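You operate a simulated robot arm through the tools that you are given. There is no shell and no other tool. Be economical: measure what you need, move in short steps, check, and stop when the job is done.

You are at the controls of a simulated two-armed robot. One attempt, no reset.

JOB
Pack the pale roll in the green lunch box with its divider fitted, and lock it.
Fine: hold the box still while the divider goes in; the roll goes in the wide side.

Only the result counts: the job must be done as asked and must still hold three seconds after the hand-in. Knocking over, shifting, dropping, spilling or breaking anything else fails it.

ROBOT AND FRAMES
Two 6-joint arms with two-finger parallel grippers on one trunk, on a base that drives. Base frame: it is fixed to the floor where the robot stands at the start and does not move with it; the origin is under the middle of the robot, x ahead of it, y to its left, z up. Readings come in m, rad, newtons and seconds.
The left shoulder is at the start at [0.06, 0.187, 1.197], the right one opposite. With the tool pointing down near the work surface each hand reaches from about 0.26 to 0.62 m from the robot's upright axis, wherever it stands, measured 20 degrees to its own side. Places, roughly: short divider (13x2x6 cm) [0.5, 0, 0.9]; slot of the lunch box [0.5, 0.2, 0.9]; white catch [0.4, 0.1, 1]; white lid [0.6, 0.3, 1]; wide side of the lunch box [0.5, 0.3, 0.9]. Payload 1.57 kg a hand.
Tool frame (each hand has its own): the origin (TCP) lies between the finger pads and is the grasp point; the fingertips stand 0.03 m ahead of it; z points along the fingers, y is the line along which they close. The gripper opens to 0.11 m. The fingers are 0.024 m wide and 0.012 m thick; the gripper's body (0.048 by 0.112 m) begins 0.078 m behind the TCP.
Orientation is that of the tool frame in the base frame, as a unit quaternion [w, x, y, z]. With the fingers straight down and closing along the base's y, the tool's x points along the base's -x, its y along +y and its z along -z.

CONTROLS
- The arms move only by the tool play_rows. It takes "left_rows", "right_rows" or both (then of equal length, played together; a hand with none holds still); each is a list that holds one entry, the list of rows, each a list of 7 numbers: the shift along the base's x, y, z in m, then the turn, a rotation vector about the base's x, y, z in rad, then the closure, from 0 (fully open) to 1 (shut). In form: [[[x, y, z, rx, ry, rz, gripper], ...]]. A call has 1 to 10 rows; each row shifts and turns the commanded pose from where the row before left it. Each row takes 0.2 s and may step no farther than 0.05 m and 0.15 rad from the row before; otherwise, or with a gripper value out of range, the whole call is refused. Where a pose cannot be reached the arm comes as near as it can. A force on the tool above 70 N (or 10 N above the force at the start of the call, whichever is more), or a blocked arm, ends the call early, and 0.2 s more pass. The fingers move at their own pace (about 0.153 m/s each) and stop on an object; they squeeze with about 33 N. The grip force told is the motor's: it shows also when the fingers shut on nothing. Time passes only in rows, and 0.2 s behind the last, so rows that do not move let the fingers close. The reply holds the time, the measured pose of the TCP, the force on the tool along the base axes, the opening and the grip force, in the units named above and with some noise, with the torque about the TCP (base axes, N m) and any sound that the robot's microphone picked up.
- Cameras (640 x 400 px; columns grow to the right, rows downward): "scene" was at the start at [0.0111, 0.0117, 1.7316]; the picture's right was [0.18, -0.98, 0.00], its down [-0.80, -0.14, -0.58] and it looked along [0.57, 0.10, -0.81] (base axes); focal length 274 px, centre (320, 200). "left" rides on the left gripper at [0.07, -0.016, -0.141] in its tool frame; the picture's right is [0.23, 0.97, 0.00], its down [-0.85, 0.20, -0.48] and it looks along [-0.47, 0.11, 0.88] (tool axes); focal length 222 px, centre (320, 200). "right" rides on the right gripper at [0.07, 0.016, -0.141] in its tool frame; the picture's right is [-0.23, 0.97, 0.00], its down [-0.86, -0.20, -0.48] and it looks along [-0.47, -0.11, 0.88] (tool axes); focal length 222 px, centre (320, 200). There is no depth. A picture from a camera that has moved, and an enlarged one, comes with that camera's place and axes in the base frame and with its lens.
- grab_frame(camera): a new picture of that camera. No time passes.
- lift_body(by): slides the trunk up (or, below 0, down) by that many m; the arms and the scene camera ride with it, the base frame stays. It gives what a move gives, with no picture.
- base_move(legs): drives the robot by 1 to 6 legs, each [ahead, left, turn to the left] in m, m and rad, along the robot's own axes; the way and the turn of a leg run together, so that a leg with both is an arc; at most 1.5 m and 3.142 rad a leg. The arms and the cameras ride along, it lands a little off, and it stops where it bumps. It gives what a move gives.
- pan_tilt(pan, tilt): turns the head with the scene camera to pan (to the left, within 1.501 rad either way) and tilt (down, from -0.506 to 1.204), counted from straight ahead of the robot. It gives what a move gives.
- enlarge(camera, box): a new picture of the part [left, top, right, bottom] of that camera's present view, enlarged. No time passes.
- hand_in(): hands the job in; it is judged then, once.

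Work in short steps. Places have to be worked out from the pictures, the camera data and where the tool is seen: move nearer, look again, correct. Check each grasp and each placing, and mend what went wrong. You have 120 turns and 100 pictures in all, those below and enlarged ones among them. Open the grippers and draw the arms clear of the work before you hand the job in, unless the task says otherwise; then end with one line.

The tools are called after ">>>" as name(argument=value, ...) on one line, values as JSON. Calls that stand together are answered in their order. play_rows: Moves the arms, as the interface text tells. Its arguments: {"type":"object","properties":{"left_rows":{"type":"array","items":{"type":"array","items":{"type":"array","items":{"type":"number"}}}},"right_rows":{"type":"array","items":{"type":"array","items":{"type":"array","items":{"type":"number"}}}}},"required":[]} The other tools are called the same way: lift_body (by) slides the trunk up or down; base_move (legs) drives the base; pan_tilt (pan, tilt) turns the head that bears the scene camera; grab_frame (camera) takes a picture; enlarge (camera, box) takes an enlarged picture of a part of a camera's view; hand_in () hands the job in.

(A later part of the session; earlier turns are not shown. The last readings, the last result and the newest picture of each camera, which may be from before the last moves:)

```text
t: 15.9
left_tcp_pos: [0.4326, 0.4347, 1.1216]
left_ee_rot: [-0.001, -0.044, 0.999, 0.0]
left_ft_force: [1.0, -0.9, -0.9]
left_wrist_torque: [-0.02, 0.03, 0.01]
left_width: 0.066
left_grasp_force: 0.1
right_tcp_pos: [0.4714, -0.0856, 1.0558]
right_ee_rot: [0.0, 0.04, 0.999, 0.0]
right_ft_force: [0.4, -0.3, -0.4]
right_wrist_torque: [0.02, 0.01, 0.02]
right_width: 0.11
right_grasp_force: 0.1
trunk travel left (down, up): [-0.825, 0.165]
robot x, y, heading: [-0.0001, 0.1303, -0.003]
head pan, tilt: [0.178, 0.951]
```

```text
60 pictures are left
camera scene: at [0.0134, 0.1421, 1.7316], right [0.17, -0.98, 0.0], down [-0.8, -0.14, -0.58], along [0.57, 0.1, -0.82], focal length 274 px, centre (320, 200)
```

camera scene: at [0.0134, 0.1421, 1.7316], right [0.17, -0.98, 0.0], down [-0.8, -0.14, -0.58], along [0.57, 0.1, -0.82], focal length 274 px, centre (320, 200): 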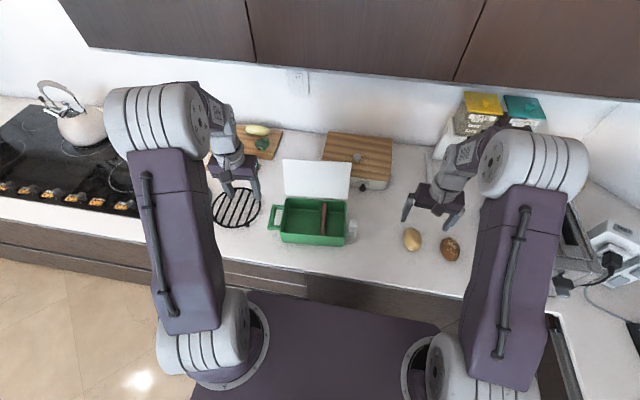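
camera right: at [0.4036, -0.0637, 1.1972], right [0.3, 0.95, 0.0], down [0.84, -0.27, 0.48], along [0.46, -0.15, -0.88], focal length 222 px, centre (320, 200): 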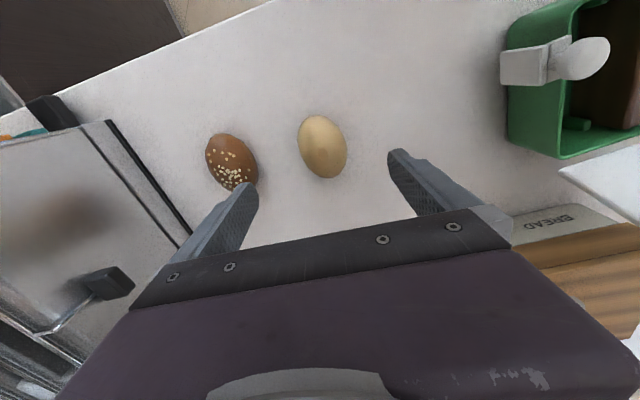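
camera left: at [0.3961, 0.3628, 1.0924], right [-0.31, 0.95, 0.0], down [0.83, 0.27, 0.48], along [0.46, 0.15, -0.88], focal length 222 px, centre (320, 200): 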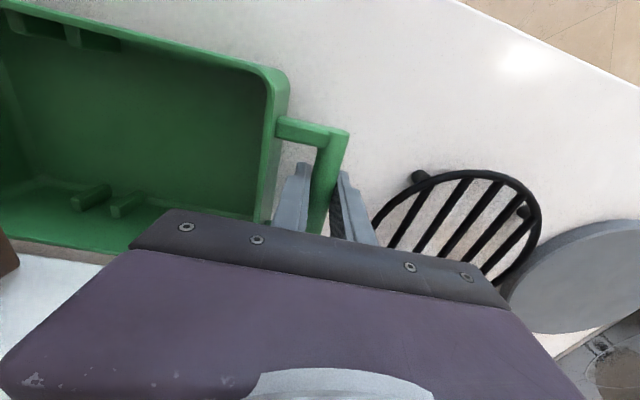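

The roll is centred at about (0.476, −0.085), clear of the sesame bun by about 5 cm. I lower around it with a 75 mm opening.

>>> play_rows(right_rows=[[[0.002, 0, -0.03, 0, 0, 0.06, 0.3], [0.002, 0, -0.03, 0, 0, 0.06, 0.3], [0, 0, -0.03, 0, 0, 0, 0.3], [0, 0, -0.028, 0, 0, 0, 0.3], [0, 0, 0, 0, 0, 0, 0.3]]])

>>> grab_frame(camera="right")

```text
t: 17.1
left_tcp_pos: [0.4316, 0.4355, 1.1233]
left_ee_rot: [0.0, -0.044, 0.999, 0.0]
left_ft_force: [0.4, -0.6, -0.1]
left_wrist_torque: [-0.02, -0.02, -0.04]
left_width: 0.0662
left_grasp_force: 0.0
right_tcp_pos: [0.4767, -0.0831, 0.9388]
right_ee_rot: [0.0, -0.021, 1.0, 0.0]
right_ft_force: [0.1, -0.6, 0.1]
right_wrist_torque: [-0.01, -0.01, -0.01]
right_width: 0.0769
right_grasp_force: 0.1
trunk travel left (down, up): [-0.825, 0.165]
robot x, y, heading: [0.0029, 0.129, -0.007]
head pan, tilt: [0.178, 0.951]
```

```text
59 pictures are left
camera right: at [0.4052, -0.0691, 1.0794], right [0.19, 0.98, 0.0], down [0.86, -0.16, 0.48], along [0.47, -0.09, -0.88], focal length 222 px, centre (320, 200)
```

right: 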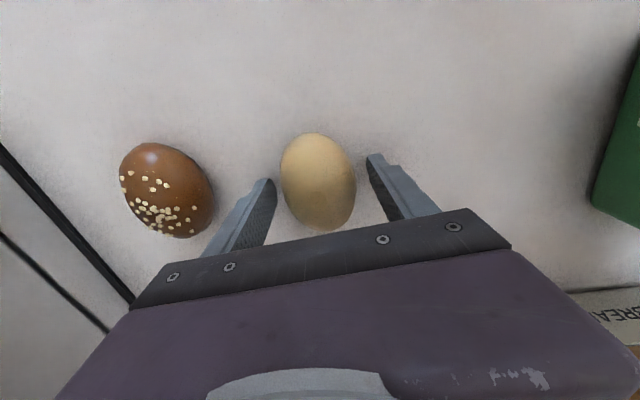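

The roll is centred between the fingers. I close and lift.

>>> play_rows(right_rows=[[[-0.003, 0, 0, 0, 0, 0, 0.3], [0, 0, 0, 0, 0, 0, 0.7], [0, 0, 0, 0, 0, 0, 0.9], [0, 0, 0, 0, 0, 0, 0.9], [0, 0, 0, 0, 0, 0, 0.9], [0, 0, 0.03, 0, 0, 0, 0.9], [0, 0, 0.04, 0, 0, 0, 0.9], [0, 0, 0.05, 0, 0, 0, 0.9], [0, 0, 0.05, 0, 0, 0, 0.9]]])

>>> grab_frame(camera="right")

```text
t: 19.1
left_tcp_pos: [0.4301, 0.4357, 1.1214]
left_ee_rot: [0.0, -0.044, 0.999, 0.0]
left_ft_force: [-0.1, -0.2, -0.5]
left_wrist_torque: [0.0, 0.01, 0.03]
left_width: 0.0661
left_grasp_force: 0.0
right_tcp_pos: [0.4714, -0.0854, 1.1062]
right_ee_rot: [0.0, -0.021, 1.0, -0.001]
right_ft_force: [0.0, 0.7, -0.3]
right_wrist_torque: [0.01, -0.02, 0.0]
right_width: 0.0561
right_grasp_force: 32.9
trunk travel left (down, up): [-0.825, 0.165]
robot x, y, heading: [0.0002, 0.1315, -0.007]
head pan, tilt: [0.178, 0.951]
```

```text
58 pictures are left
camera right: at [0.3998, -0.07, 1.2489], right [0.19, 0.98, 0.0], down [0.86, -0.17, 0.48], along [0.47, -0.09, -0.88], focal length 222 px, centre (320, 200)
```

right: 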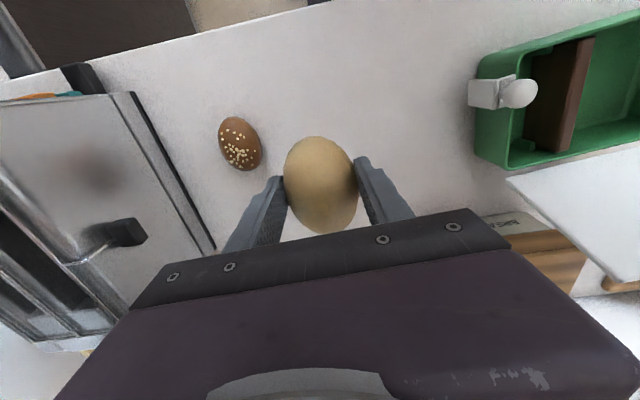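

The roll is held (56 mm, 33 N). I carry it over the wide side at (0.474, 0.282) and pull the left hand further away.

>>> play_rows(right_rows=[[[0, 0.046, 0, 0, 0, 0.006, 0.9], [0, 0.046, 0, 0, 0, 0.006, 0.9], [0, 0.046, 0, 0, 0, 0.006, 0.9], [0, 0.046, 0, 0, 0, 0.006, 0.9], [0, 0.046, 0, 0, 0, 0.006, 0.9], [0.001, 0.046, 0, 0, 0, 0.006, 0.9], [0.001, 0.046, 0, 0, 0, 0.006, 0.9], [0, 0.045, 0, 0, 0, 0.006, 0.9], [0, 0, 0, 0, 0, 0, 0.9]]], left_rows=[[[0, 0.02, 0.02, 0, 0, 0, 0.4], [-0.02, 0.02, 0.02, 0, 0, 0, 0.4], [-0.02, 0.02, 0.02, 0, 0, 0, 0.4], [0, 0.02, 0, 0, 0, 0, 0.4], [0, 0, 0, 0, 0, 0, 0.4], [0, 0, 0, 0, 0, 0, 0.4], [0, 0, 0, 0, 0, 0, 0.4], [0, 0, 0, 0, 0, 0, 0.4], [0, 0, 0, 0, 0, 0, 0.4]]])

>>> grab_frame(camera="right")

>>> grab_frame(camera="left")

>>> enlarge(camera="scene", box=[260, 170, 380, 245])

```text
t: 21.1
left_tcp_pos: [0.3927, 0.5158, 1.182]
left_ee_rot: [0.0, -0.044, 0.999, 0.001]
left_ft_force: [-0.1, -0.6, -0.3]
left_wrist_torque: [0.02, -0.02, -0.03]
left_width: 0.0659
left_grasp_force: 0.1
right_tcp_pos: [0.4756, 0.2813, 1.1081]
right_ee_rot: [-0.001, -0.044, 0.999, 0.0]
right_ft_force: [0.1, 1.0, -0.7]
right_wrist_torque: [0.03, -0.01, 0.02]
right_width: 0.0555
right_grasp_force: 32.6
trunk travel left (down, up): [-0.825, 0.165]
robot x, y, heading: [-0.0017, 0.1318, -0.002]
head pan, tilt: [0.178, 0.951]
```

```text
57 pictures are left
camera right: at [0.4031, 0.2926, 1.2492], right [0.14, 0.99, 0.0], down [0.87, -0.12, 0.48], along [0.47, -0.07, -0.88], focal length 222 px, centre (320, 200)
```

right: 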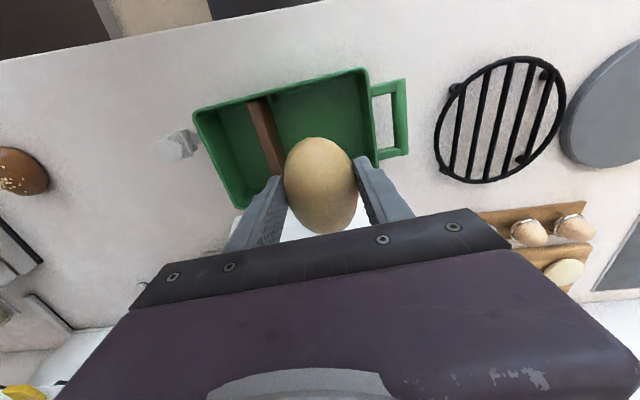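

```text
56 pictures are left
camera left: at [0.3258, 0.4924, 1.3233], right [-0.31, 0.95, 0.0], down [0.83, 0.27, 0.48], along [0.46, 0.15, -0.88], focal length 222 px, centre (320, 200)
```

left: 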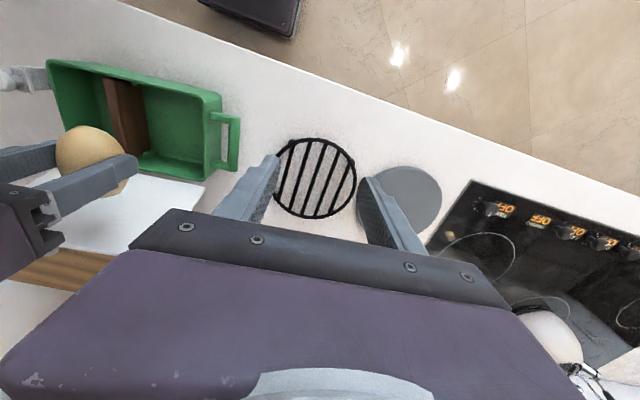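

```text
5.33 times, centred on (320, 208) of scene
camera zoom: at [0.0109, 0.1412, 1.7316], right [0.17, -0.98, 0.0], down [-0.8, -0.14, -0.58], along [0.57, 0.1, -0.81], focal length 1459 px, centre (320, 160)
```

zoom: 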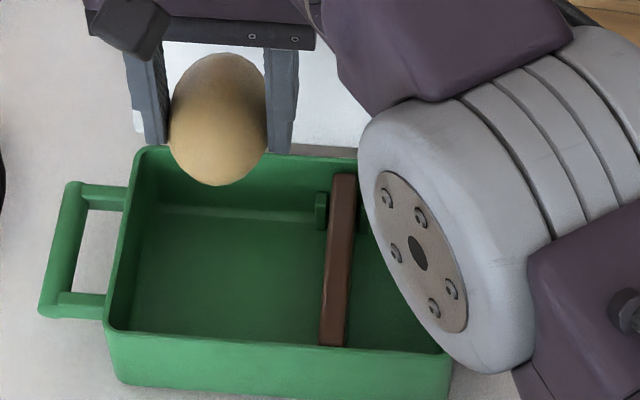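

The roll hangs centred over the wide side (free from about 0.224 to 0.342 in y). I lower it towards the floor.

>>> play_rows(right_rows=[[[0, 0.002, -0.04, 0, 0, 0, 0.9], [0, 0, -0.04, 0, 0, 0, 0.9], [0, 0, -0.03, 0, 0, 0, 0.9], [0, 0, -0.025, 0, 0, 0, 0.9], [0, 0, -0.015, 0, 0, 0, 0.9], [0, 0, 0, 0, 0, 0, 0.9]]])

>>> grab_frame(camera="right")

>>> enlarge(camera="scene", box=[260, 170, 380, 245])

```text
t: 22.5
left_tcp_pos: [0.3933, 0.5159, 1.1821]
left_ee_rot: [0.0, -0.043, 0.999, 0.001]
left_ft_force: [0.4, 0.0, 0.5]
left_wrist_torque: [-0.02, 0.0, -0.02]
left_width: 0.066
left_grasp_force: 0.2
right_tcp_pos: [0.4721, 0.2803, 0.9587]
right_ee_rot: [0.001, -0.044, 0.999, 0.0]
right_ft_force: [0.4, 0.1, 0.0]
right_wrist_torque: [-0.01, 0.0, -0.02]
right_width: 0.0558
right_grasp_force: 33.2
right hand out of reach, approached as far as the arm can: row 4
trunk travel left (down, up): [-0.825, 0.165]
robot x, y, heading: [0.0007, 0.1286, -0.005]
head pan, tilt: [0.178, 0.951]
```

```text
54 pictures are left
camera right: at [0.3999, 0.2911, 1.0995], right [0.14, 0.99, 0.0], down [0.87, -0.12, 0.48], along [0.47, -0.07, -0.88], focal length 222 px, centre (320, 200)
```

right: 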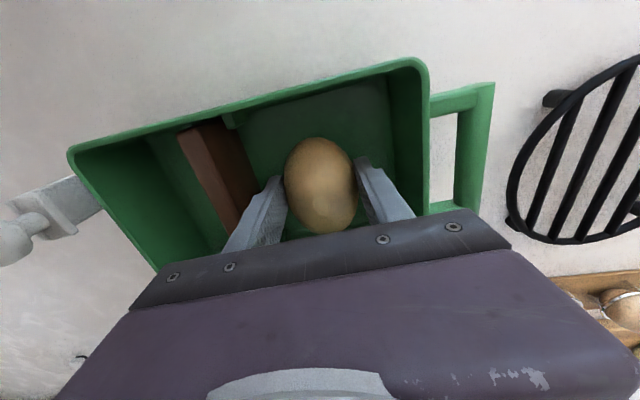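

```text
5.33 times, centred on (320, 208) of scene
camera zoom: at [0.0113, 0.1424, 1.7316], right [0.17, -0.98, 0.0], down [-0.8, -0.14, -0.58], along [0.57, 0.1, -0.81], focal length 1459 px, centre (320, 160)
```

zoom: 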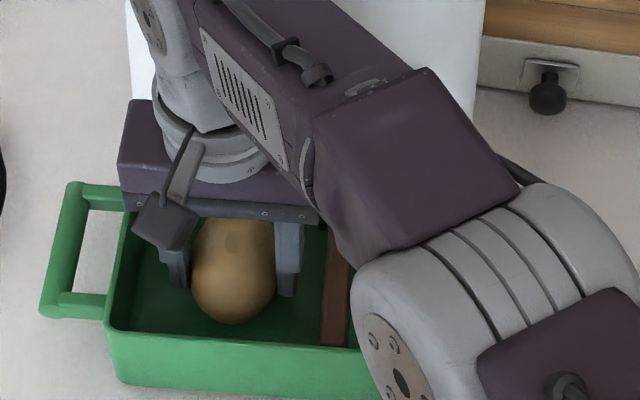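

The arm stops at its reach limit, about 14 mm above the floor. I lower the trunk by 12 mm to bring the roll down.

>>> lift_body(by=-0.012)

>>> play_rows(right_rows=[[[0, 0, 0, 0, 0, 0, 0.9]]])

```text
t: 23.1
left_tcp_pos: [0.3923, 0.5159, 1.1697]
left_ee_rot: [0.001, -0.044, 0.999, 0.0]
left_ft_force: [-0.4, 0.0, -0.8]
left_wrist_torque: [0.0, -0.02, 0.01]
left_width: 0.0662
left_grasp_force: 0.0
right_tcp_pos: [0.472, 0.2794, 0.9476]
right_ee_rot: [0.001, -0.044, 0.999, 0.0]
right_ft_force: [-0.6, -0.3, 4.9]
right_wrist_torque: [-0.1, -0.01, -0.02]
right_width: 0.0556
right_grasp_force: 33.3
trunk travel left (down, up): [-0.813, 0.177]
robot x, y, heading: [0.0019, 0.1316, -0.002]
head pan, tilt: [0.178, 0.951]
```

```text
t: 23.5
left_tcp_pos: [0.3918, 0.5153, 1.1698]
left_ee_rot: [0.001, -0.044, 0.999, 0.0]
left_ft_force: [0.3, -0.4, -0.6]
left_wrist_torque: [0.02, -0.01, 0.0]
left_width: 0.0657
left_grasp_force: 0.0
right_tcp_pos: [0.4724, 0.2796, 0.947]
right_ee_rot: [0.001, -0.044, 0.999, 0.0]
right_ft_force: [0.4, -0.2, 6.1]
right_wrist_torque: [-0.15, -0.04, 0.0]
right_width: 0.0559
right_grasp_force: 32.9
trunk travel left (down, up): [-0.813, 0.177]
robot x, y, heading: [-0.0013, 0.1302, -0.002]
head pan, tilt: [0.178, 0.951]
```

The roll touches the floor (6 N). I open just enough to free it and rise.

>>> play_rows(right_rows=[[[0, 0, 0, 0, 0, 0, 0.4], [0, 0, 0, 0, 0, 0, 0.35], [0, 0, 0, 0, 0, 0, 0.35], [0, 0, 0.04, 0, 0, 0, 0.35], [0, 0, 0.045, 0, 0, 0, 0.35], [0, 0, 0.045, 0, 0, 0, 0.35], [0, -0.03, 0.03, 0, 0, 0, 0.35], [0, -0.045, 0, 0, 0, 0, 0.35]]])

>>> grab_frame(camera="right")

>>> enlarge(camera="scene", box=[260, 170, 380, 245])

```text
t: 25.3
left_tcp_pos: [0.3924, 0.5143, 1.171]
left_ee_rot: [0.0, -0.044, 0.999, 0.001]
left_ft_force: [0.3, -0.5, -0.3]
left_wrist_torque: [0.02, 0.02, 0.0]
left_width: 0.066
left_grasp_force: 0.0
right_tcp_pos: [0.4751, 0.2035, 1.108]
right_ee_rot: [0.0, -0.044, 0.999, 0.001]
right_ft_force: [0.2, -0.4, 0.5]
right_wrist_torque: [0.03, 0.03, 0.0]
right_width: 0.0716
right_grasp_force: 0.0
trunk travel left (down, up): [-0.813, 0.177]
robot x, y, heading: [-0.0027, 0.1338, 0.0]
head pan, tilt: [0.178, 0.951]
```

```text
52 pictures are left
camera right: at [0.4016, 0.2137, 1.2485], right [0.14, 0.99, 0.0], down [0.87, -0.13, 0.48], along [0.47, -0.07, -0.88], focal length 222 px, centre (320, 200)
```

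right: 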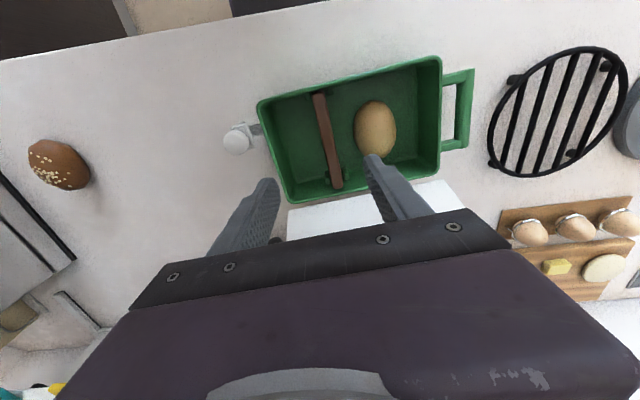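

```text
5.33 times, centred on (320, 208) of scene
camera zoom: at [0.0112, 0.1398, 1.7196], right [0.17, -0.98, 0.0], down [-0.8, -0.14, -0.58], along [0.57, 0.1, -0.81], focal length 1459 px, centre (320, 160)
```

zoom: 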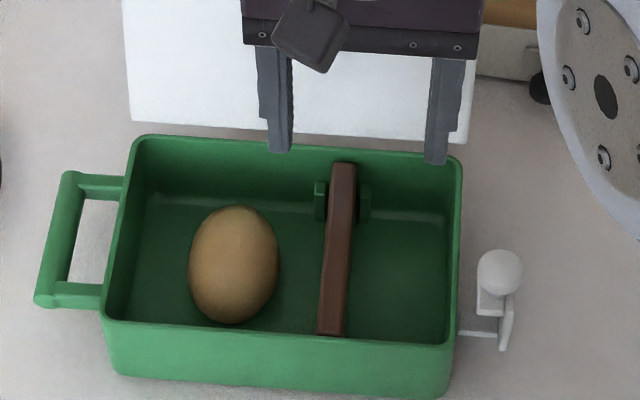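

The roll lies in the wide side and the divider is undisturbed. Now I study the catch and lid: the right hand moves aside to look at the catch, and I take a left view.

>>> play_rows(right_rows=[[[0, -0.045, 0, 0, 0, 0, 0.35], [0, -0.045, 0, 0, 0, 0, 0.35], [-0.01, -0.045, 0, 0, 0, 0, 0.35], [-0.03, -0.03, -0.02, 0, 0, 0, 0.35], [-0.03, -0.01, -0.03, 0, 0, 0, 0.35], [0, 0, -0.03, 0, 0, 0, 0.35]]])

>>> grab_frame(camera="right")

>>> grab_frame(camera="left")

>>> enlarge(camera="scene", box=[250, 140, 390, 228])

```text
t: 26.7
left_tcp_pos: [0.3947, 0.5171, 1.1685]
left_ee_rot: [0.0, -0.044, 0.999, 0.0]
left_ft_force: [-0.9, -0.7, -0.2]
left_wrist_torque: [0.01, 0.0, 0.02]
left_width: 0.0657
left_grasp_force: 0.1
right_tcp_pos: [0.4023, 0.0302, 1.0249]
right_ee_rot: [0.001, -0.043, 0.999, 0.0]
right_ft_force: [0.4, 0.7, 0.2]
right_wrist_torque: [-0.01, 0.0, -0.01]
right_width: 0.0717
right_grasp_force: 0.0
trunk travel left (down, up): [-0.813, 0.177]
robot x, y, heading: [-0.0007, 0.1271, -0.005]
head pan, tilt: [0.178, 0.951]
```

```text
50 pictures are left
camera right: at [0.33, 0.0415, 1.1663], right [0.14, 0.99, 0.0], down [0.87, -0.12, 0.48], along [0.47, -0.07, -0.88], focal length 222 px, centre (320, 200)
```

right: 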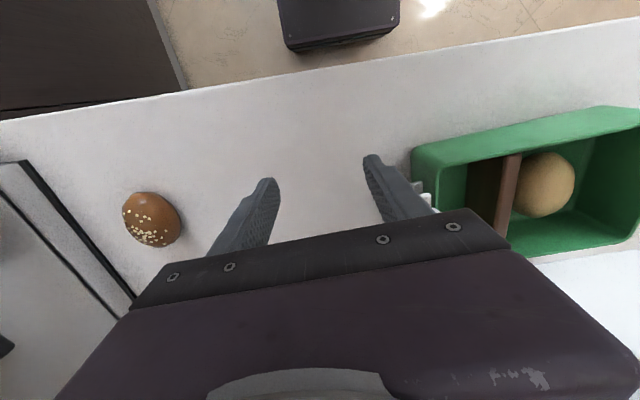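

```text
49 pictures are left
camera left: at [0.3276, 0.4937, 1.3104], right [-0.31, 0.95, 0.0], down [0.83, 0.27, 0.48], along [0.45, 0.15, -0.88], focal length 222 px, centre (320, 200)
```

left: 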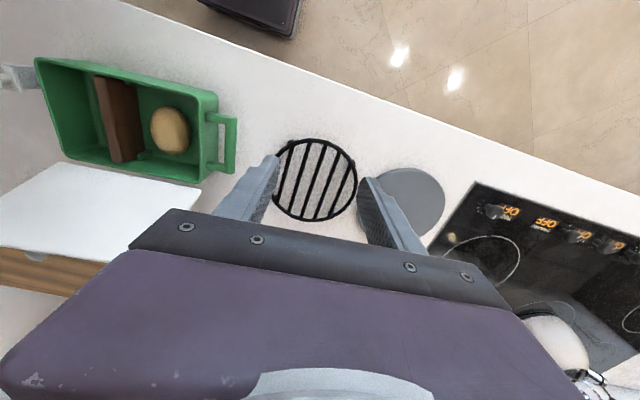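

```text
4.55 times, centred on (320, 184) of scene
camera zoom: at [0.0133, 0.143, 1.7196], right [0.17, -0.98, 0.0], down [-0.8, -0.14, -0.58], along [0.57, 0.1, -0.82], focal length 1244 px, centre (320, 273)
```

zoom: 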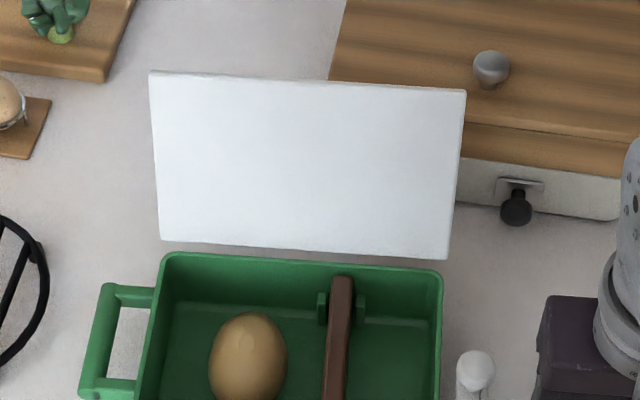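

The lid stands open about 113°, hinged at (0.545, y, 0.976), with its far edge near (0.605, y, 1.107). I shift the right hand for a clear side view of the catch.

>>> play_rows(right_rows=[[[0.02, -0.02, 0, 0, 0, -0.045, 0.2], [0.02, -0.02, -0.01, 0, 0, -0.045, 0], [0.01, 0, -0.02, 0, 0, 0, 0], [0, 0, 0, 0, 0, 0, 0]]])

>>> enlarge(camera="right", box=[440, 50, 640, 175])

>>> enlarge(camera="scene", box=[330, 205, 375, 233])

```text
t: 27.7
left_tcp_pos: [0.3919, 0.5162, 1.1691]
left_ee_rot: [0.0, -0.044, 0.999, 0.0]
left_ft_force: [0.4, -0.1, -0.7]
left_wrist_torque: [0.02, 0.0, -0.02]
left_width: 0.066
left_grasp_force: 0.1
right_tcp_pos: [0.4527, -0.0087, 0.9973]
right_ee_rot: [0.001, 0.002, 1.0, 0.0]
right_ft_force: [0.3, 0.4, -0.9]
right_wrist_torque: [-0.03, 0.01, 0.04]
right_width: 0.11
right_grasp_force: 0.0
trunk travel left (down, up): [-0.813, 0.177]
robot x, y, heading: [0.0002, 0.1288, -0.002]
head pan, tilt: [0.178, 0.951]
```

```text
3.20 times, centred on (540, 112) of right
camera zoom: at [0.3813, 0.0081, 1.1376], right [0.23, 0.97, 0.0], down [0.85, -0.2, 0.48], along [0.47, -0.11, -0.88], focal length 711 px, centre (-384, 480)
```

zoom: 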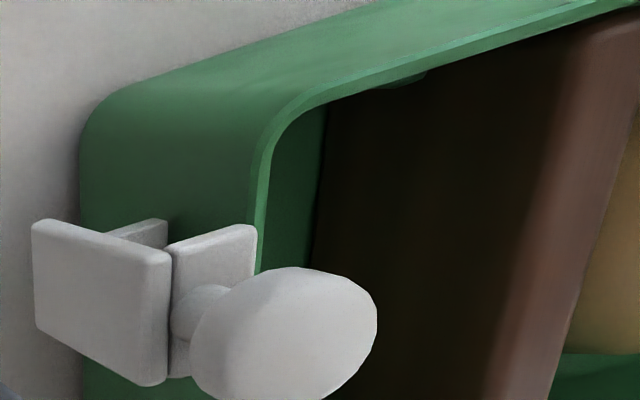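

```text
14.22 times, centred on (352, 219) of scene
camera zoom: at [0.0106, 0.1424, 1.7196], right [0.17, -0.98, 0.0], down [-0.8, -0.14, -0.58], along [0.57, 0.1, -0.81], focal length 3891 px, centre (-142, -70)
```

zoom: 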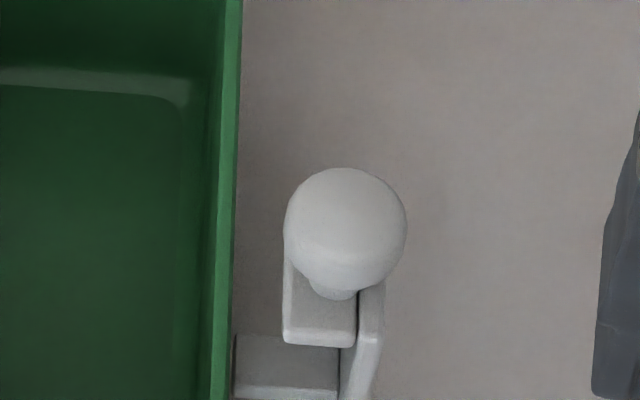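

The catch is a white block with a knob on a stem, behind a plate on a bracket arm. It looks like a slider. I tilt the right hand towards +y to look at it from the side and work out how it moves.

>>> play_rows(right_rows=[[[0, -0.005, 0.01, 0.14, 0, 0, 0], [0, -0.005, 0, 0.14, 0, 0, 0], [0, -0.005, 0, 0.14, 0, 0, 0], [0, -0.005, 0, 0.14, 0, 0, 0], [0, 0, 0, 0.14, 0, 0, 0], [0, 0, 0, 0, 0, 0, 0]]])

>>> grab_frame(camera="right")

>>> enlarge(camera="right", box=[380, 60, 540, 160])

```text
t: 29.1
left_tcp_pos: [0.3929, 0.5172, 1.169]
left_ee_rot: [0.0, -0.043, 0.999, -0.001]
left_ft_force: [-0.1, 0.9, 0.6]
left_wrist_torque: [-0.05, -0.01, 0.0]
left_width: 0.0659
left_grasp_force: 0.0
right_tcp_pos: [0.4517, -0.0294, 1.0073]
right_ee_rot: [0.0, 0.001, 0.939, 0.343]
right_ft_force: [1.0, -0.3, -0.9]
right_wrist_torque: [0.0, 0.01, 0.0]
right_width: 0.1101
right_grasp_force: 0.0
trunk travel left (down, up): [-0.813, 0.177]
robot x, y, heading: [-0.0036, 0.1304, -0.007]
head pan, tilt: [0.178, 0.951]
```

```text
45 pictures are left
camera right: at [0.381, -0.1076, 1.125], right [0.23, 0.74, 0.63], down [0.85, -0.46, 0.24], along [0.47, 0.48, -0.74], focal length 222 px, centre (320, 200)
```

right: 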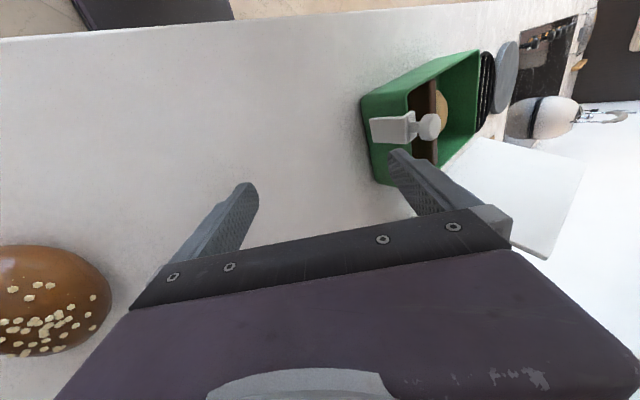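

```text
4.00 times, centred on (460, 110) of right
camera zoom: at [0.381, -0.1076, 1.125], right [0.23, 0.74, 0.63], down [0.85, -0.46, 0.24], along [0.47, 0.48, -0.74], focal length 888 px, centre (-240, 560)
```

zoom: 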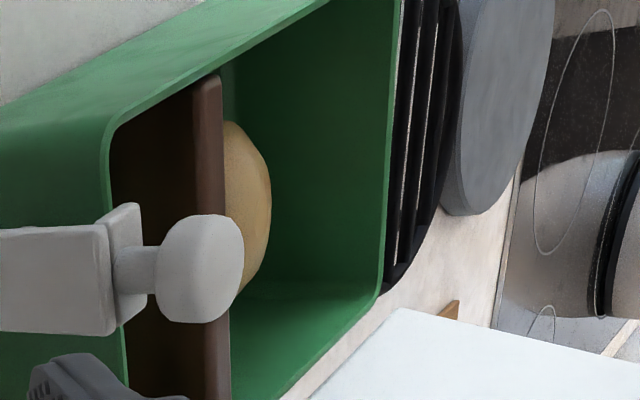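

From three views, the knob is at about (0.446, 0.115, 1.015). A tongue sits at z 0.985–0.993 just above rim level, with a plate at y 0.104, on a rail from the box wall. So it should slide +y over the closed lid. First the lid: the left hand, shut, goes over and behind the lid's top edge.

>>> play_rows(left_rows=[[[0, 0, 0.045, 0, 0, 0, 1], [0.031, -0.027, 0.015, 0, 0, 0, 1], [0.031, -0.027, 0, 0, 0, 0, 1], [0.031, -0.027, 0, 0, 0, 0, 1], [0.031, -0.027, 0, 0, 0, 0, 1], [0.031, -0.027, 0, 0, 0, 0, 1], [0.031, -0.027, 0, 0, 0, 0, 1], [0.031, -0.027, 0, 0, 0, 0, 1], [0.031, -0.027, 0, 0, 0, 0, 1], [0, 0, 0, 0, 0, 0, 1]]])

>>> grab_frame(camera="left")

>>> grab_frame(camera="scene")

```text
t: 31.3
left_tcp_pos: [0.5716, 0.3254, 1.2185]
left_ee_rot: [-0.001, -0.043, 0.999, 0.001]
left_ft_force: [0.5, 0.3, -0.1]
left_wrist_torque: [-0.04, 0.0, -0.03]
left_width: 0.0001
left_grasp_force: 21.8
left hand out of reach, approached as far as the arm can: row 7, 8, 9
right_tcp_pos: [0.4518, -0.0287, 1.0066]
right_ee_rot: [0.0, 0.001, 0.94, 0.342]
right_ft_force: [0.7, 0.1, 0.5]
right_wrist_torque: [-0.02, 0.03, 0.0]
right_width: 0.11
right_grasp_force: 0.1
trunk travel left (down, up): [-0.813, 0.177]
robot x, y, heading: [0.0007, 0.1304, -0.006]
head pan, tilt: [0.178, 0.951]
```

```text
43 pictures are left
camera left: at [0.5052, 0.3031, 1.3594], right [-0.31, 0.95, 0.0], down [0.83, 0.27, 0.48], along [0.45, 0.15, -0.88], focal length 222 px, centre (320, 200)
```

left: 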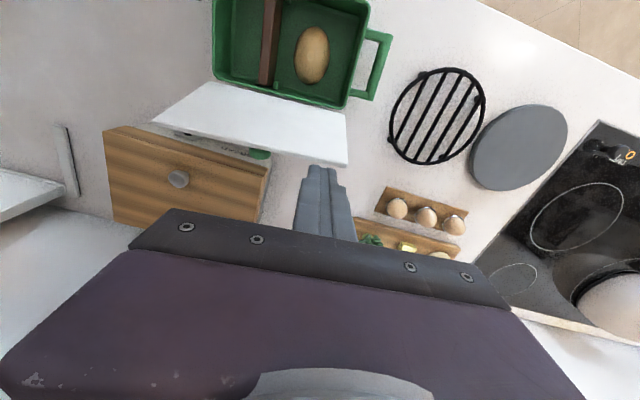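

```text
42 pictures are left
camera scene: at [0.0112, 0.143, 1.7196], right [0.17, -0.98, 0.0], down [-0.8, -0.14, -0.58], along [0.57, 0.1, -0.81], focal length 274 px, centre (320, 200)
```

scene: 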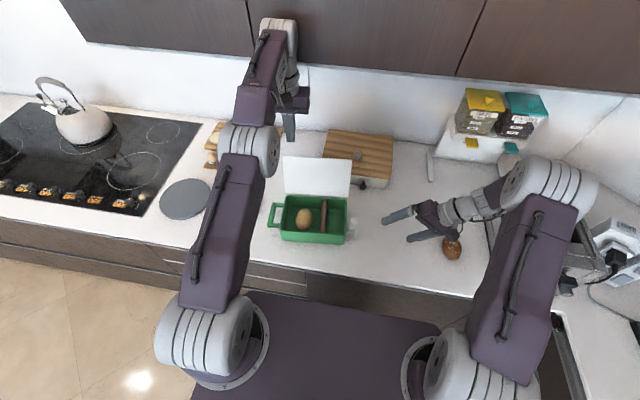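

The arm runs out of reach at x 0.57 with vertical fingers. I tilt the fingers forward to gain reach while staying above the lid.

>>> play_rows(left_rows=[[[0, 0, 0, 0, -0.14, 0, 1], [0, 0, 0, 0, -0.14, 0, 1], [0, 0, 0, 0, -0.14, 0, 1], [0, 0, 0, 0, -0.14, 0, 1], [0, 0, 0, 0, -0.1, 0, 1], [0, 0, 0, 0, 0, 0, 1]]])

```text
t: 32.7
left_tcp_pos: [0.5768, 0.326, 1.2189]
left_ee_rot: [0.324, -0.042, 0.945, -0.015]
left_ft_force: [-0.4, 0.4, 0.1]
left_wrist_torque: [-0.03, 0.01, 0.0]
left_width: 0.0
left_grasp_force: 21.2
left hand out of reach, approached as far as the arm can: row 1
right_tcp_pos: [0.4529, -0.0298, 1.0052]
right_ee_rot: [0.0, 0.001, 0.939, 0.343]
right_ft_force: [0.8, 0.7, -0.6]
right_wrist_torque: [0.01, 0.02, 0.01]
right_width: 0.11
right_grasp_force: 0.0
trunk travel left (down, up): [-0.813, 0.177]
robot x, y, heading: [-0.001, 0.1316, -0.006]
head pan, tilt: [0.178, 0.951]
```

The tilt is reached and the TCP stays at (0.577, 0.326, 1.219). Now I move forward behind the lid plane, still above it.

>>> play_rows(left_rows=[[[0.03, -0.006, 0, 0, 0, 0, 1], [0.03, -0.006, 0, 0, 0, 0, 1], [0.02, 0, 0, 0, 0, 0, 1], [0, 0, 0, 0, 0, 0, 1]]])

>>> grab_frame(camera="left")

>>> enlarge(camera="scene", box=[240, 60, 400, 160])

```text
t: 33.7
left_tcp_pos: [0.6563, 0.3165, 1.219]
left_ee_rot: [0.324, -0.042, 0.945, -0.015]
left_ft_force: [0.8, 0.3, 0.6]
left_wrist_torque: [0.02, 0.0, 0.01]
left_width: 0.0
left_grasp_force: 21.1
right_tcp_pos: [0.4513, -0.03, 1.0071]
right_ee_rot: [0.0, 0.001, 0.939, 0.343]
right_ft_force: [0.4, -0.5, -0.2]
right_wrist_torque: [0.01, 0.01, 0.02]
right_width: 0.11
right_grasp_force: 0.0
trunk travel left (down, up): [-0.813, 0.177]
robot x, y, heading: [-0.0013, 0.1275, -0.005]
head pan, tilt: [0.178, 0.951]
```

```text
41 pictures are left
camera left: at [0.5162, 0.2929, 1.2894], right [-0.25, 0.95, -0.19], down [0.37, 0.27, 0.89], along [0.9, 0.15, -0.41], focal length 222 px, centre (320, 200)
```

left: 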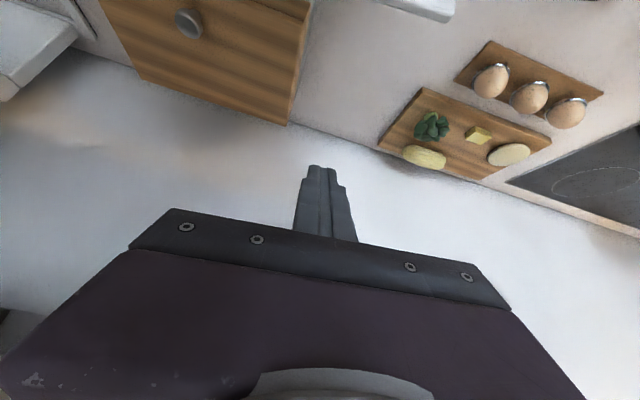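

```text
4.00 times, centred on (320, 110) of scene
camera zoom: at [0.0108, 0.1422, 1.7196], right [0.17, -0.98, 0.0], down [-0.8, -0.14, -0.58], along [0.57, 0.1, -0.81], focal length 1094 px, centre (320, 560)
```

zoom: 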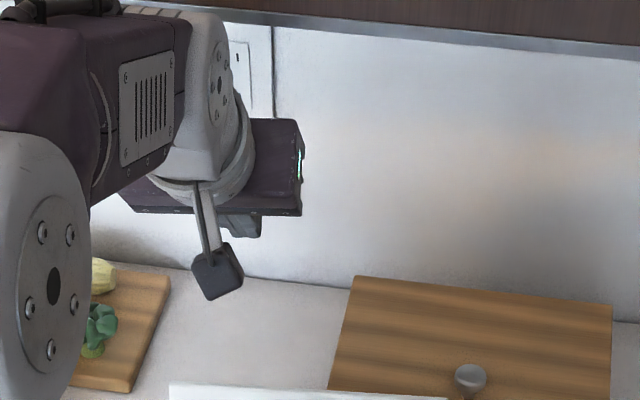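

Clear above and behind. I lower so that the fingers reach about 2 cm below the lid's top edge, behind it.

>>> play_rows(left_rows=[[[0, 0, -0.04, 0, 0, 0, 1], [0, 0, -0.04, 0, 0, 0, 1], [0, 0, -0.044, 0, 0, 0, 1], [0, 0, 0, 0, 0, 0, 1]]])

>>> enlarge(camera="scene", box=[240, 80, 400, 180])

>>> grab_frame(camera="right")

```text
t: 34.7
left_tcp_pos: [0.656, 0.3155, 1.0969]
left_ee_rot: [0.324, -0.042, 0.945, -0.013]
left_ft_force: [1.0, -0.5, -0.9]
left_wrist_torque: [-0.02, 0.0, -0.01]
left_width: 0.0
left_grasp_force: 21.6
right_tcp_pos: [0.4527, -0.0314, 1.0059]
right_ee_rot: [0.0, 0.001, 0.939, 0.343]
right_ft_force: [0.4, 0.3, -0.4]
right_wrist_torque: [0.01, 0.01, -0.03]
right_width: 0.1102
right_grasp_force: 0.1
trunk travel left (down, up): [-0.813, 0.177]
robot x, y, heading: [-0.0007, 0.1309, -0.004]
head pan, tilt: [0.178, 0.951]
```

```text
4.00 times, centred on (320, 130) of scene
camera zoom: at [0.0111, 0.1423, 1.7196], right [0.17, -0.98, 0.0], down [-0.8, -0.14, -0.58], along [0.57, 0.1, -0.81], focal length 1094 px, centre (320, 480)
```

zoom: 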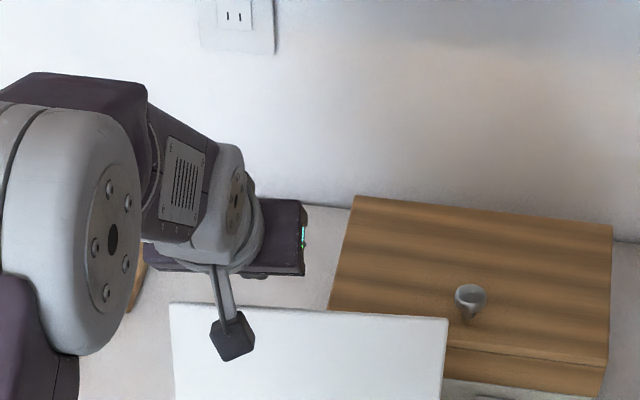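

```text
38 pictures are left
camera right: at [0.3809, -0.1079, 1.125], right [0.23, 0.74, 0.63], down [0.85, -0.46, 0.24], along [0.47, 0.48, -0.74], focal length 222 px, centre (320, 200)
```

right: 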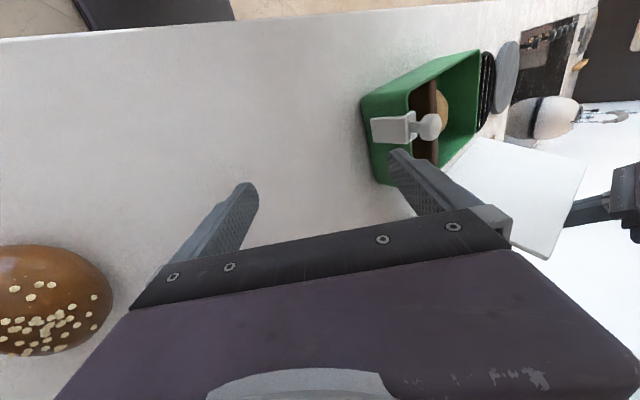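

The fingertips are behind the lid's top edge. I pull slowly towards −x and watch the force.

>>> play_rows(left_rows=[[[-0.02, 0, 0, 0, 0, 0, 1], [-0.02, 0, 0, 0, 0, 0, 1], [-0.02, 0, 0, 0, 0, 0, 1], [-0.02, 0, 0, 0, 0, 0, 1], [-0.015, 0, 0, 0, 0, 0, 1], [0, 0, 0, 0, 0, 0, 1]]])

>>> grab_frame(camera="right")

>>> enlarge(camera="scene", box=[240, 120, 400, 240])

```text
t: 36.1
left_tcp_pos: [0.5629, 0.316, 1.0948]
left_ee_rot: [0.325, -0.041, 0.945, -0.013]
left_ft_force: [-0.1, -0.3, 0.0]
left_wrist_torque: [-0.02, -0.01, 0.0]
left_width: 0.0
left_grasp_force: 21.2
right_tcp_pos: [0.4514, -0.0288, 1.0066]
right_ee_rot: [-0.001, 0.001, 0.939, 0.343]
right_ft_force: [0.5, 0.2, 0.2]
right_wrist_torque: [0.01, 0.0, -0.02]
right_width: 0.1098
right_grasp_force: 0.1
trunk travel left (down, up): [-0.813, 0.177]
robot x, y, heading: [0.0021, 0.1313, -0.008]
head pan, tilt: [0.178, 0.951]
```

```text
37 pictures are left
camera right: at [0.3813, -0.1078, 1.1248], right [0.23, 0.74, 0.63], down [0.85, -0.46, 0.24], along [0.47, 0.48, -0.74], focal length 222 px, centre (320, 200)
```

right: 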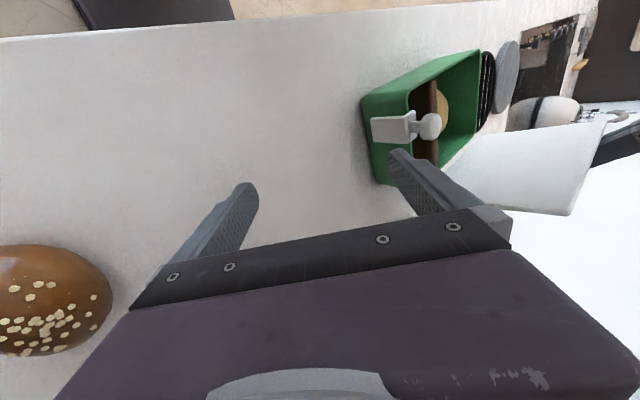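

```text
3.33 times, centred on (320, 180) of scene
camera zoom: at [0.0116, 0.1423, 1.7196], right [0.17, -0.98, 0.0], down [-0.8, -0.14, -0.58], along [0.57, 0.1, -0.81], focal length 912 px, centre (320, 267)
```

zoom: 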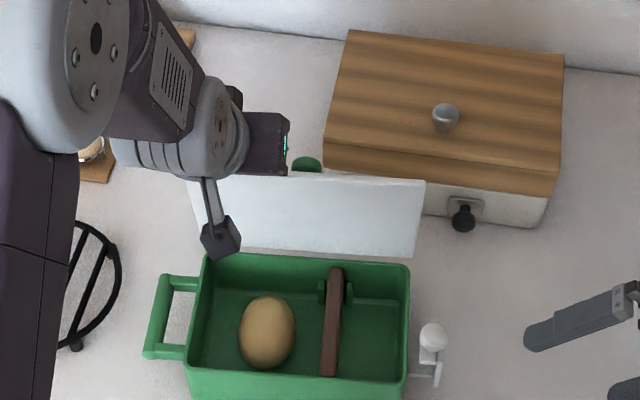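

The lid follows and is now about upright, with almost no force. I continue past vertical.

>>> play_rows(left_rows=[[[-0.015, 0, 0, 0, 0, 0, 1], [-0.015, 0, 0, 0, 0, 0, 1], [-0.015, 0, 0, 0, 0, 0, 1], [-0.015, 0, -0.005, 0, 0, 0, 1], [0, 0, 0, 0, 0, 0, 1]]])

>>> grab_frame(camera="right")

>>> enlarge(camera="scene", box=[240, 120, 400, 240])

```text
t: 37.3
left_tcp_pos: [0.5015, 0.3142, 1.091]
left_ee_rot: [0.325, -0.042, 0.945, -0.014]
left_ft_force: [0.7, 0.1, 0.7]
left_wrist_torque: [0.02, -0.02, -0.01]
left_width: 0.0
left_grasp_force: 20.7
right_tcp_pos: [0.4524, -0.03, 1.0066]
right_ee_rot: [-0.001, 0.001, 0.939, 0.343]
right_ft_force: [-0.2, 0.6, 0.0]
right_wrist_torque: [0.0, 0.0, 0.01]
right_width: 0.1101
right_grasp_force: 0.1
trunk travel left (down, up): [-0.813, 0.177]
robot x, y, heading: [-0.0003, 0.1298, -0.007]
head pan, tilt: [0.178, 0.951]
```

```text
35 pictures are left
camera right: at [0.3812, -0.1078, 1.1249], right [0.23, 0.74, 0.63], down [0.85, -0.46, 0.24], along [0.47, 0.48, -0.74], focal length 222 px, centre (320, 200)
```

right: 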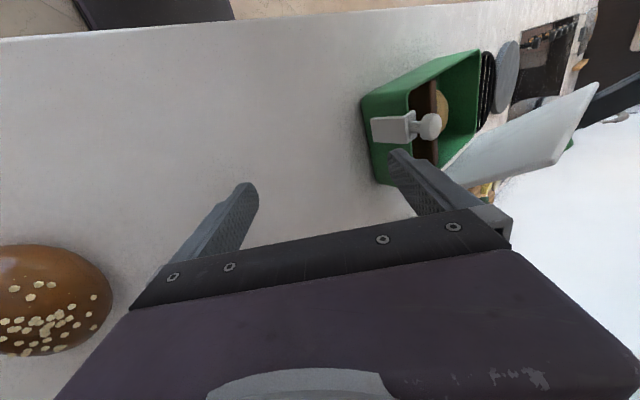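

```text
3.33 times, centred on (320, 180) of scene
camera zoom: at [0.0115, 0.1424, 1.7196], right [0.17, -0.98, 0.0], down [-0.8, -0.14, -0.58], along [0.57, 0.1, -0.81], focal length 912 px, centre (320, 267)
```

zoom: 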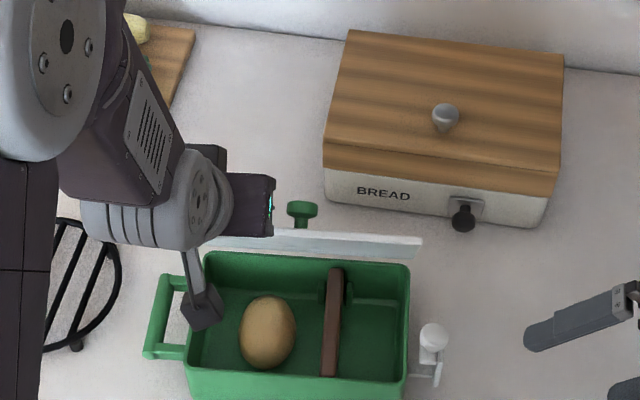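

The lid leans forward past vertical and stays where it is put. I follow its arc, turning the hand back to vertical so the fingertips press it down.

>>> play_rows(left_rows=[[[-0.009, 0, 0, 0, 0.14, 0, 1], [-0.009, 0, 0, 0, 0.14, 0, 1], [-0.008, 0, 0, 0, 0.14, 0, 1], [-0.006, 0, -0.008, 0, 0.14, 0, 1], [-0.006, 0, -0.01, 0, 0.1, 0, 1], [-0.008, 0, -0.014, 0, 0, 0, 1], [-0.007, 0, -0.014, 0, 0, 0, 1], [0, 0, 0, 0, 0, 0, 1]]])

>>> grab_frame(camera="right")

>>> enlarge(camera="scene", box=[240, 120, 400, 240])

```text
t: 39.1
left_tcp_pos: [0.4502, 0.3142, 1.0448]
left_ee_rot: [0.0, -0.044, 0.999, 0.0]
left_ft_force: [-0.2, 0.7, 0.0]
left_wrist_torque: [-0.01, 0.0, -0.01]
left_width: 0.0001
left_grasp_force: 20.7
right_tcp_pos: [0.4517, -0.0307, 1.0066]
right_ee_rot: [-0.001, 0.002, 0.94, 0.342]
right_ft_force: [0.3, -0.3, -0.2]
right_wrist_torque: [0.03, 0.02, 0.0]
right_width: 0.1095
right_grasp_force: 0.0
trunk travel left (down, up): [-0.813, 0.177]
robot x, y, heading: [0.002, 0.1319, -0.003]
head pan, tilt: [0.178, 0.951]
```

```text
33 pictures are left
camera right: at [0.3812, -0.1079, 1.1248], right [0.23, 0.74, 0.63], down [0.85, -0.46, 0.24], along [0.47, 0.48, -0.74], focal length 222 px, centre (320, 200)
```

right: 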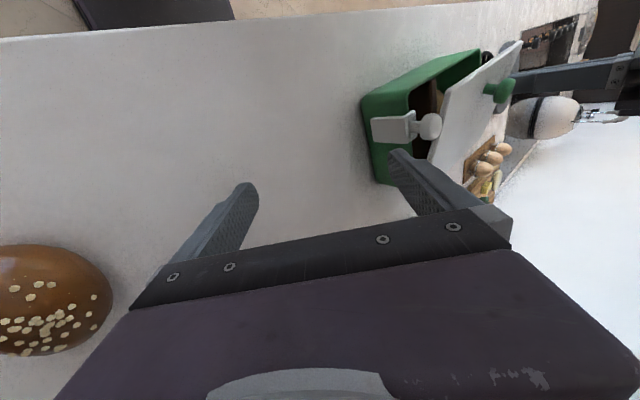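

```text
3.33 times, centred on (320, 180) of scene
camera zoom: at [0.0116, 0.1422, 1.7196], right [0.17, -0.98, 0.0], down [-0.8, -0.14, -0.58], along [0.57, 0.1, -0.81], focal length 912 px, centre (320, 267)
```

zoom: 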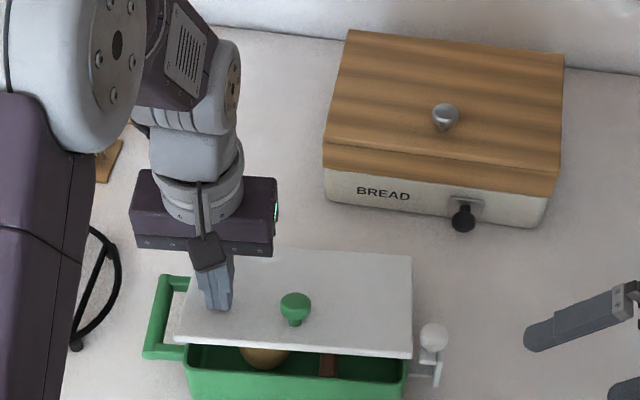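

The lid is most of the way down, with its green knob on top. I press on down to closed.

>>> play_rows(left_rows=[[[-0.005, 0, -0.012, 0, 0, 0, 1], [-0.003, 0, -0.012, 0, 0, 0, 1], [0, 0, -0.008, 0, 0, 0, 1], [0, 0, -0.005, 0, 0, 0, 1], [0, 0, 0, 0, 0, 0, 1]]])

>>> grab_frame(camera="right")

>>> enlarge(camera="scene", box=[260, 170, 380, 245])

```text
t: 40.3
left_tcp_pos: [0.4412, 0.3146, 1.0117]
left_ee_rot: [0.007, -0.044, 0.999, 0.0]
left_ft_force: [7.9, 10.8, 52.4]
left_wrist_torque: [0.31, -0.24, -0.07]
left_width: 0.0
left_grasp_force: 21.2
right_tcp_pos: [0.4484, -0.0306, 1.0088]
right_ee_rot: [0.001, 0.0, 0.94, 0.342]
right_ft_force: [0.6, 0.4, -0.3]
right_wrist_torque: [0.01, 0.0, -0.02]
right_width: 0.1102
right_grasp_force: 0.0
trunk travel left (down, up): [-0.813, 0.177]
robot x, y, heading: [-0.0006, 0.1324, -0.003]
head pan, tilt: [0.178, 0.951]
```

```text
31 pictures are left
camera right: at [0.3776, -0.1078, 1.127], right [0.23, 0.74, 0.63], down [0.85, -0.46, 0.24], along [0.47, 0.48, -0.74], focal length 222 px, centre (320, 200)
```

right: 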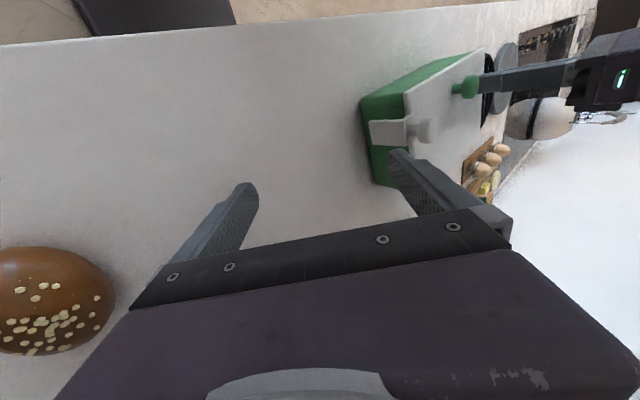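

```text
5.33 times, centred on (320, 208) of scene
camera zoom: at [0.0056, 0.1421, 1.7204], right [0.18, -0.98, 0.0], down [-0.8, -0.14, -0.58], along [0.57, 0.1, -0.81], focal length 1459 px, centre (320, 160)
```

zoom: 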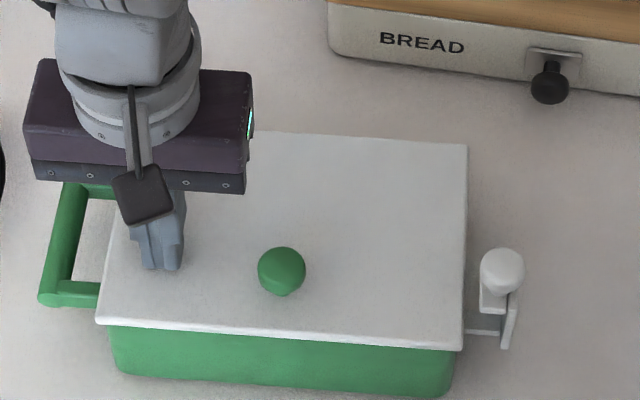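

The lid is closed, with its top at z 0.982. I ease the left press to a light hold and bring the right hand, upright and shut, beside the knob at tip height 1.004, so that it pushes only the knob.

>>> play_rows(right_rows=[[[0, 0.01, 0.025, -0.14, 0, 0, 1], [0, 0.02, 0, -0.14, 0, 0, 1], [0, 0.02, 0, -0.14, 0, 0, 1], [0, 0.01, 0, -0.14, 0, 0, 1], [-0.001, 0.01, 0, -0.14, 0, 0, 1], [0, 0, 0, 0, 0, 0, 1]]], left_rows=[[[0, 0, 0.002, 0, 0, 0, 1], [0, 0, 0.001, 0, 0, 0, 1], [0, 0, 0, 0, 0, 0, 1], [0, 0, 0, 0, 0, 0, 1], [0, 0, 0, 0, 0, 0, 1], [0, 0, 0, 0, 0, 0, 1]]])

>>> grab_frame(camera="right")

>>> enlarge(camera="scene", box=[320, 190, 400, 240])

```text
t: 41.7
left_tcp_pos: [0.44, 0.3144, 1.0116]
left_ee_rot: [0.003, -0.044, 0.999, 0.0]
left_ft_force: [11.6, 6.1, 37.6]
left_wrist_torque: [0.16, -0.53, 0.03]
left_width: 0.0
left_grasp_force: 21.7
right_tcp_pos: [0.4496, 0.0405, 1.0317]
right_ee_rot: [0.002, 0.001, 1.0, -0.001]
right_ft_force: [0.7, 0.0, -0.1]
right_wrist_torque: [-0.03, 0.01, -0.01]
right_width: 0.0001
right_grasp_force: 21.6
trunk travel left (down, up): [-0.813, 0.177]
robot x, y, heading: [-0.002, 0.1274, -0.004]
head pan, tilt: [0.178, 0.951]
```

```text
29 pictures are left
camera right: at [0.3786, 0.0565, 1.1731], right [0.23, 0.97, 0.0], down [0.85, -0.2, 0.48], along [0.47, -0.11, -0.88], focal length 222 px, centre (320, 200)
```

right: 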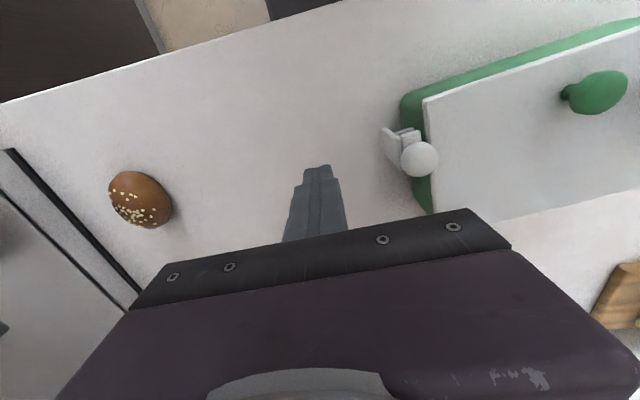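

```text
8.00 times, centred on (360, 215) of scene
camera zoom: at [0.0089, 0.1415, 1.7197], right [0.17, -0.98, 0.0], down [-0.8, -0.14, -0.58], along [0.57, 0.1, -0.81], focal length 2189 px, centre (0, 80)
```

zoom: 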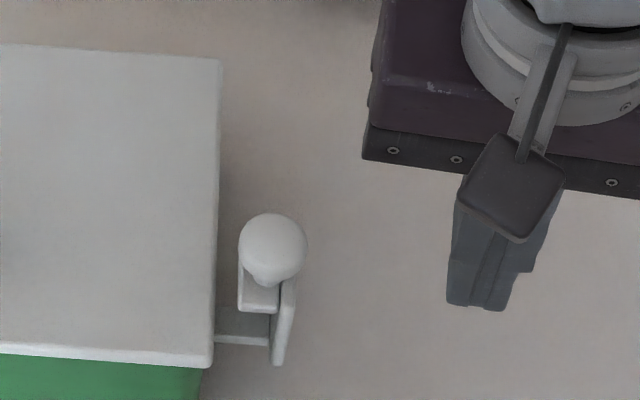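

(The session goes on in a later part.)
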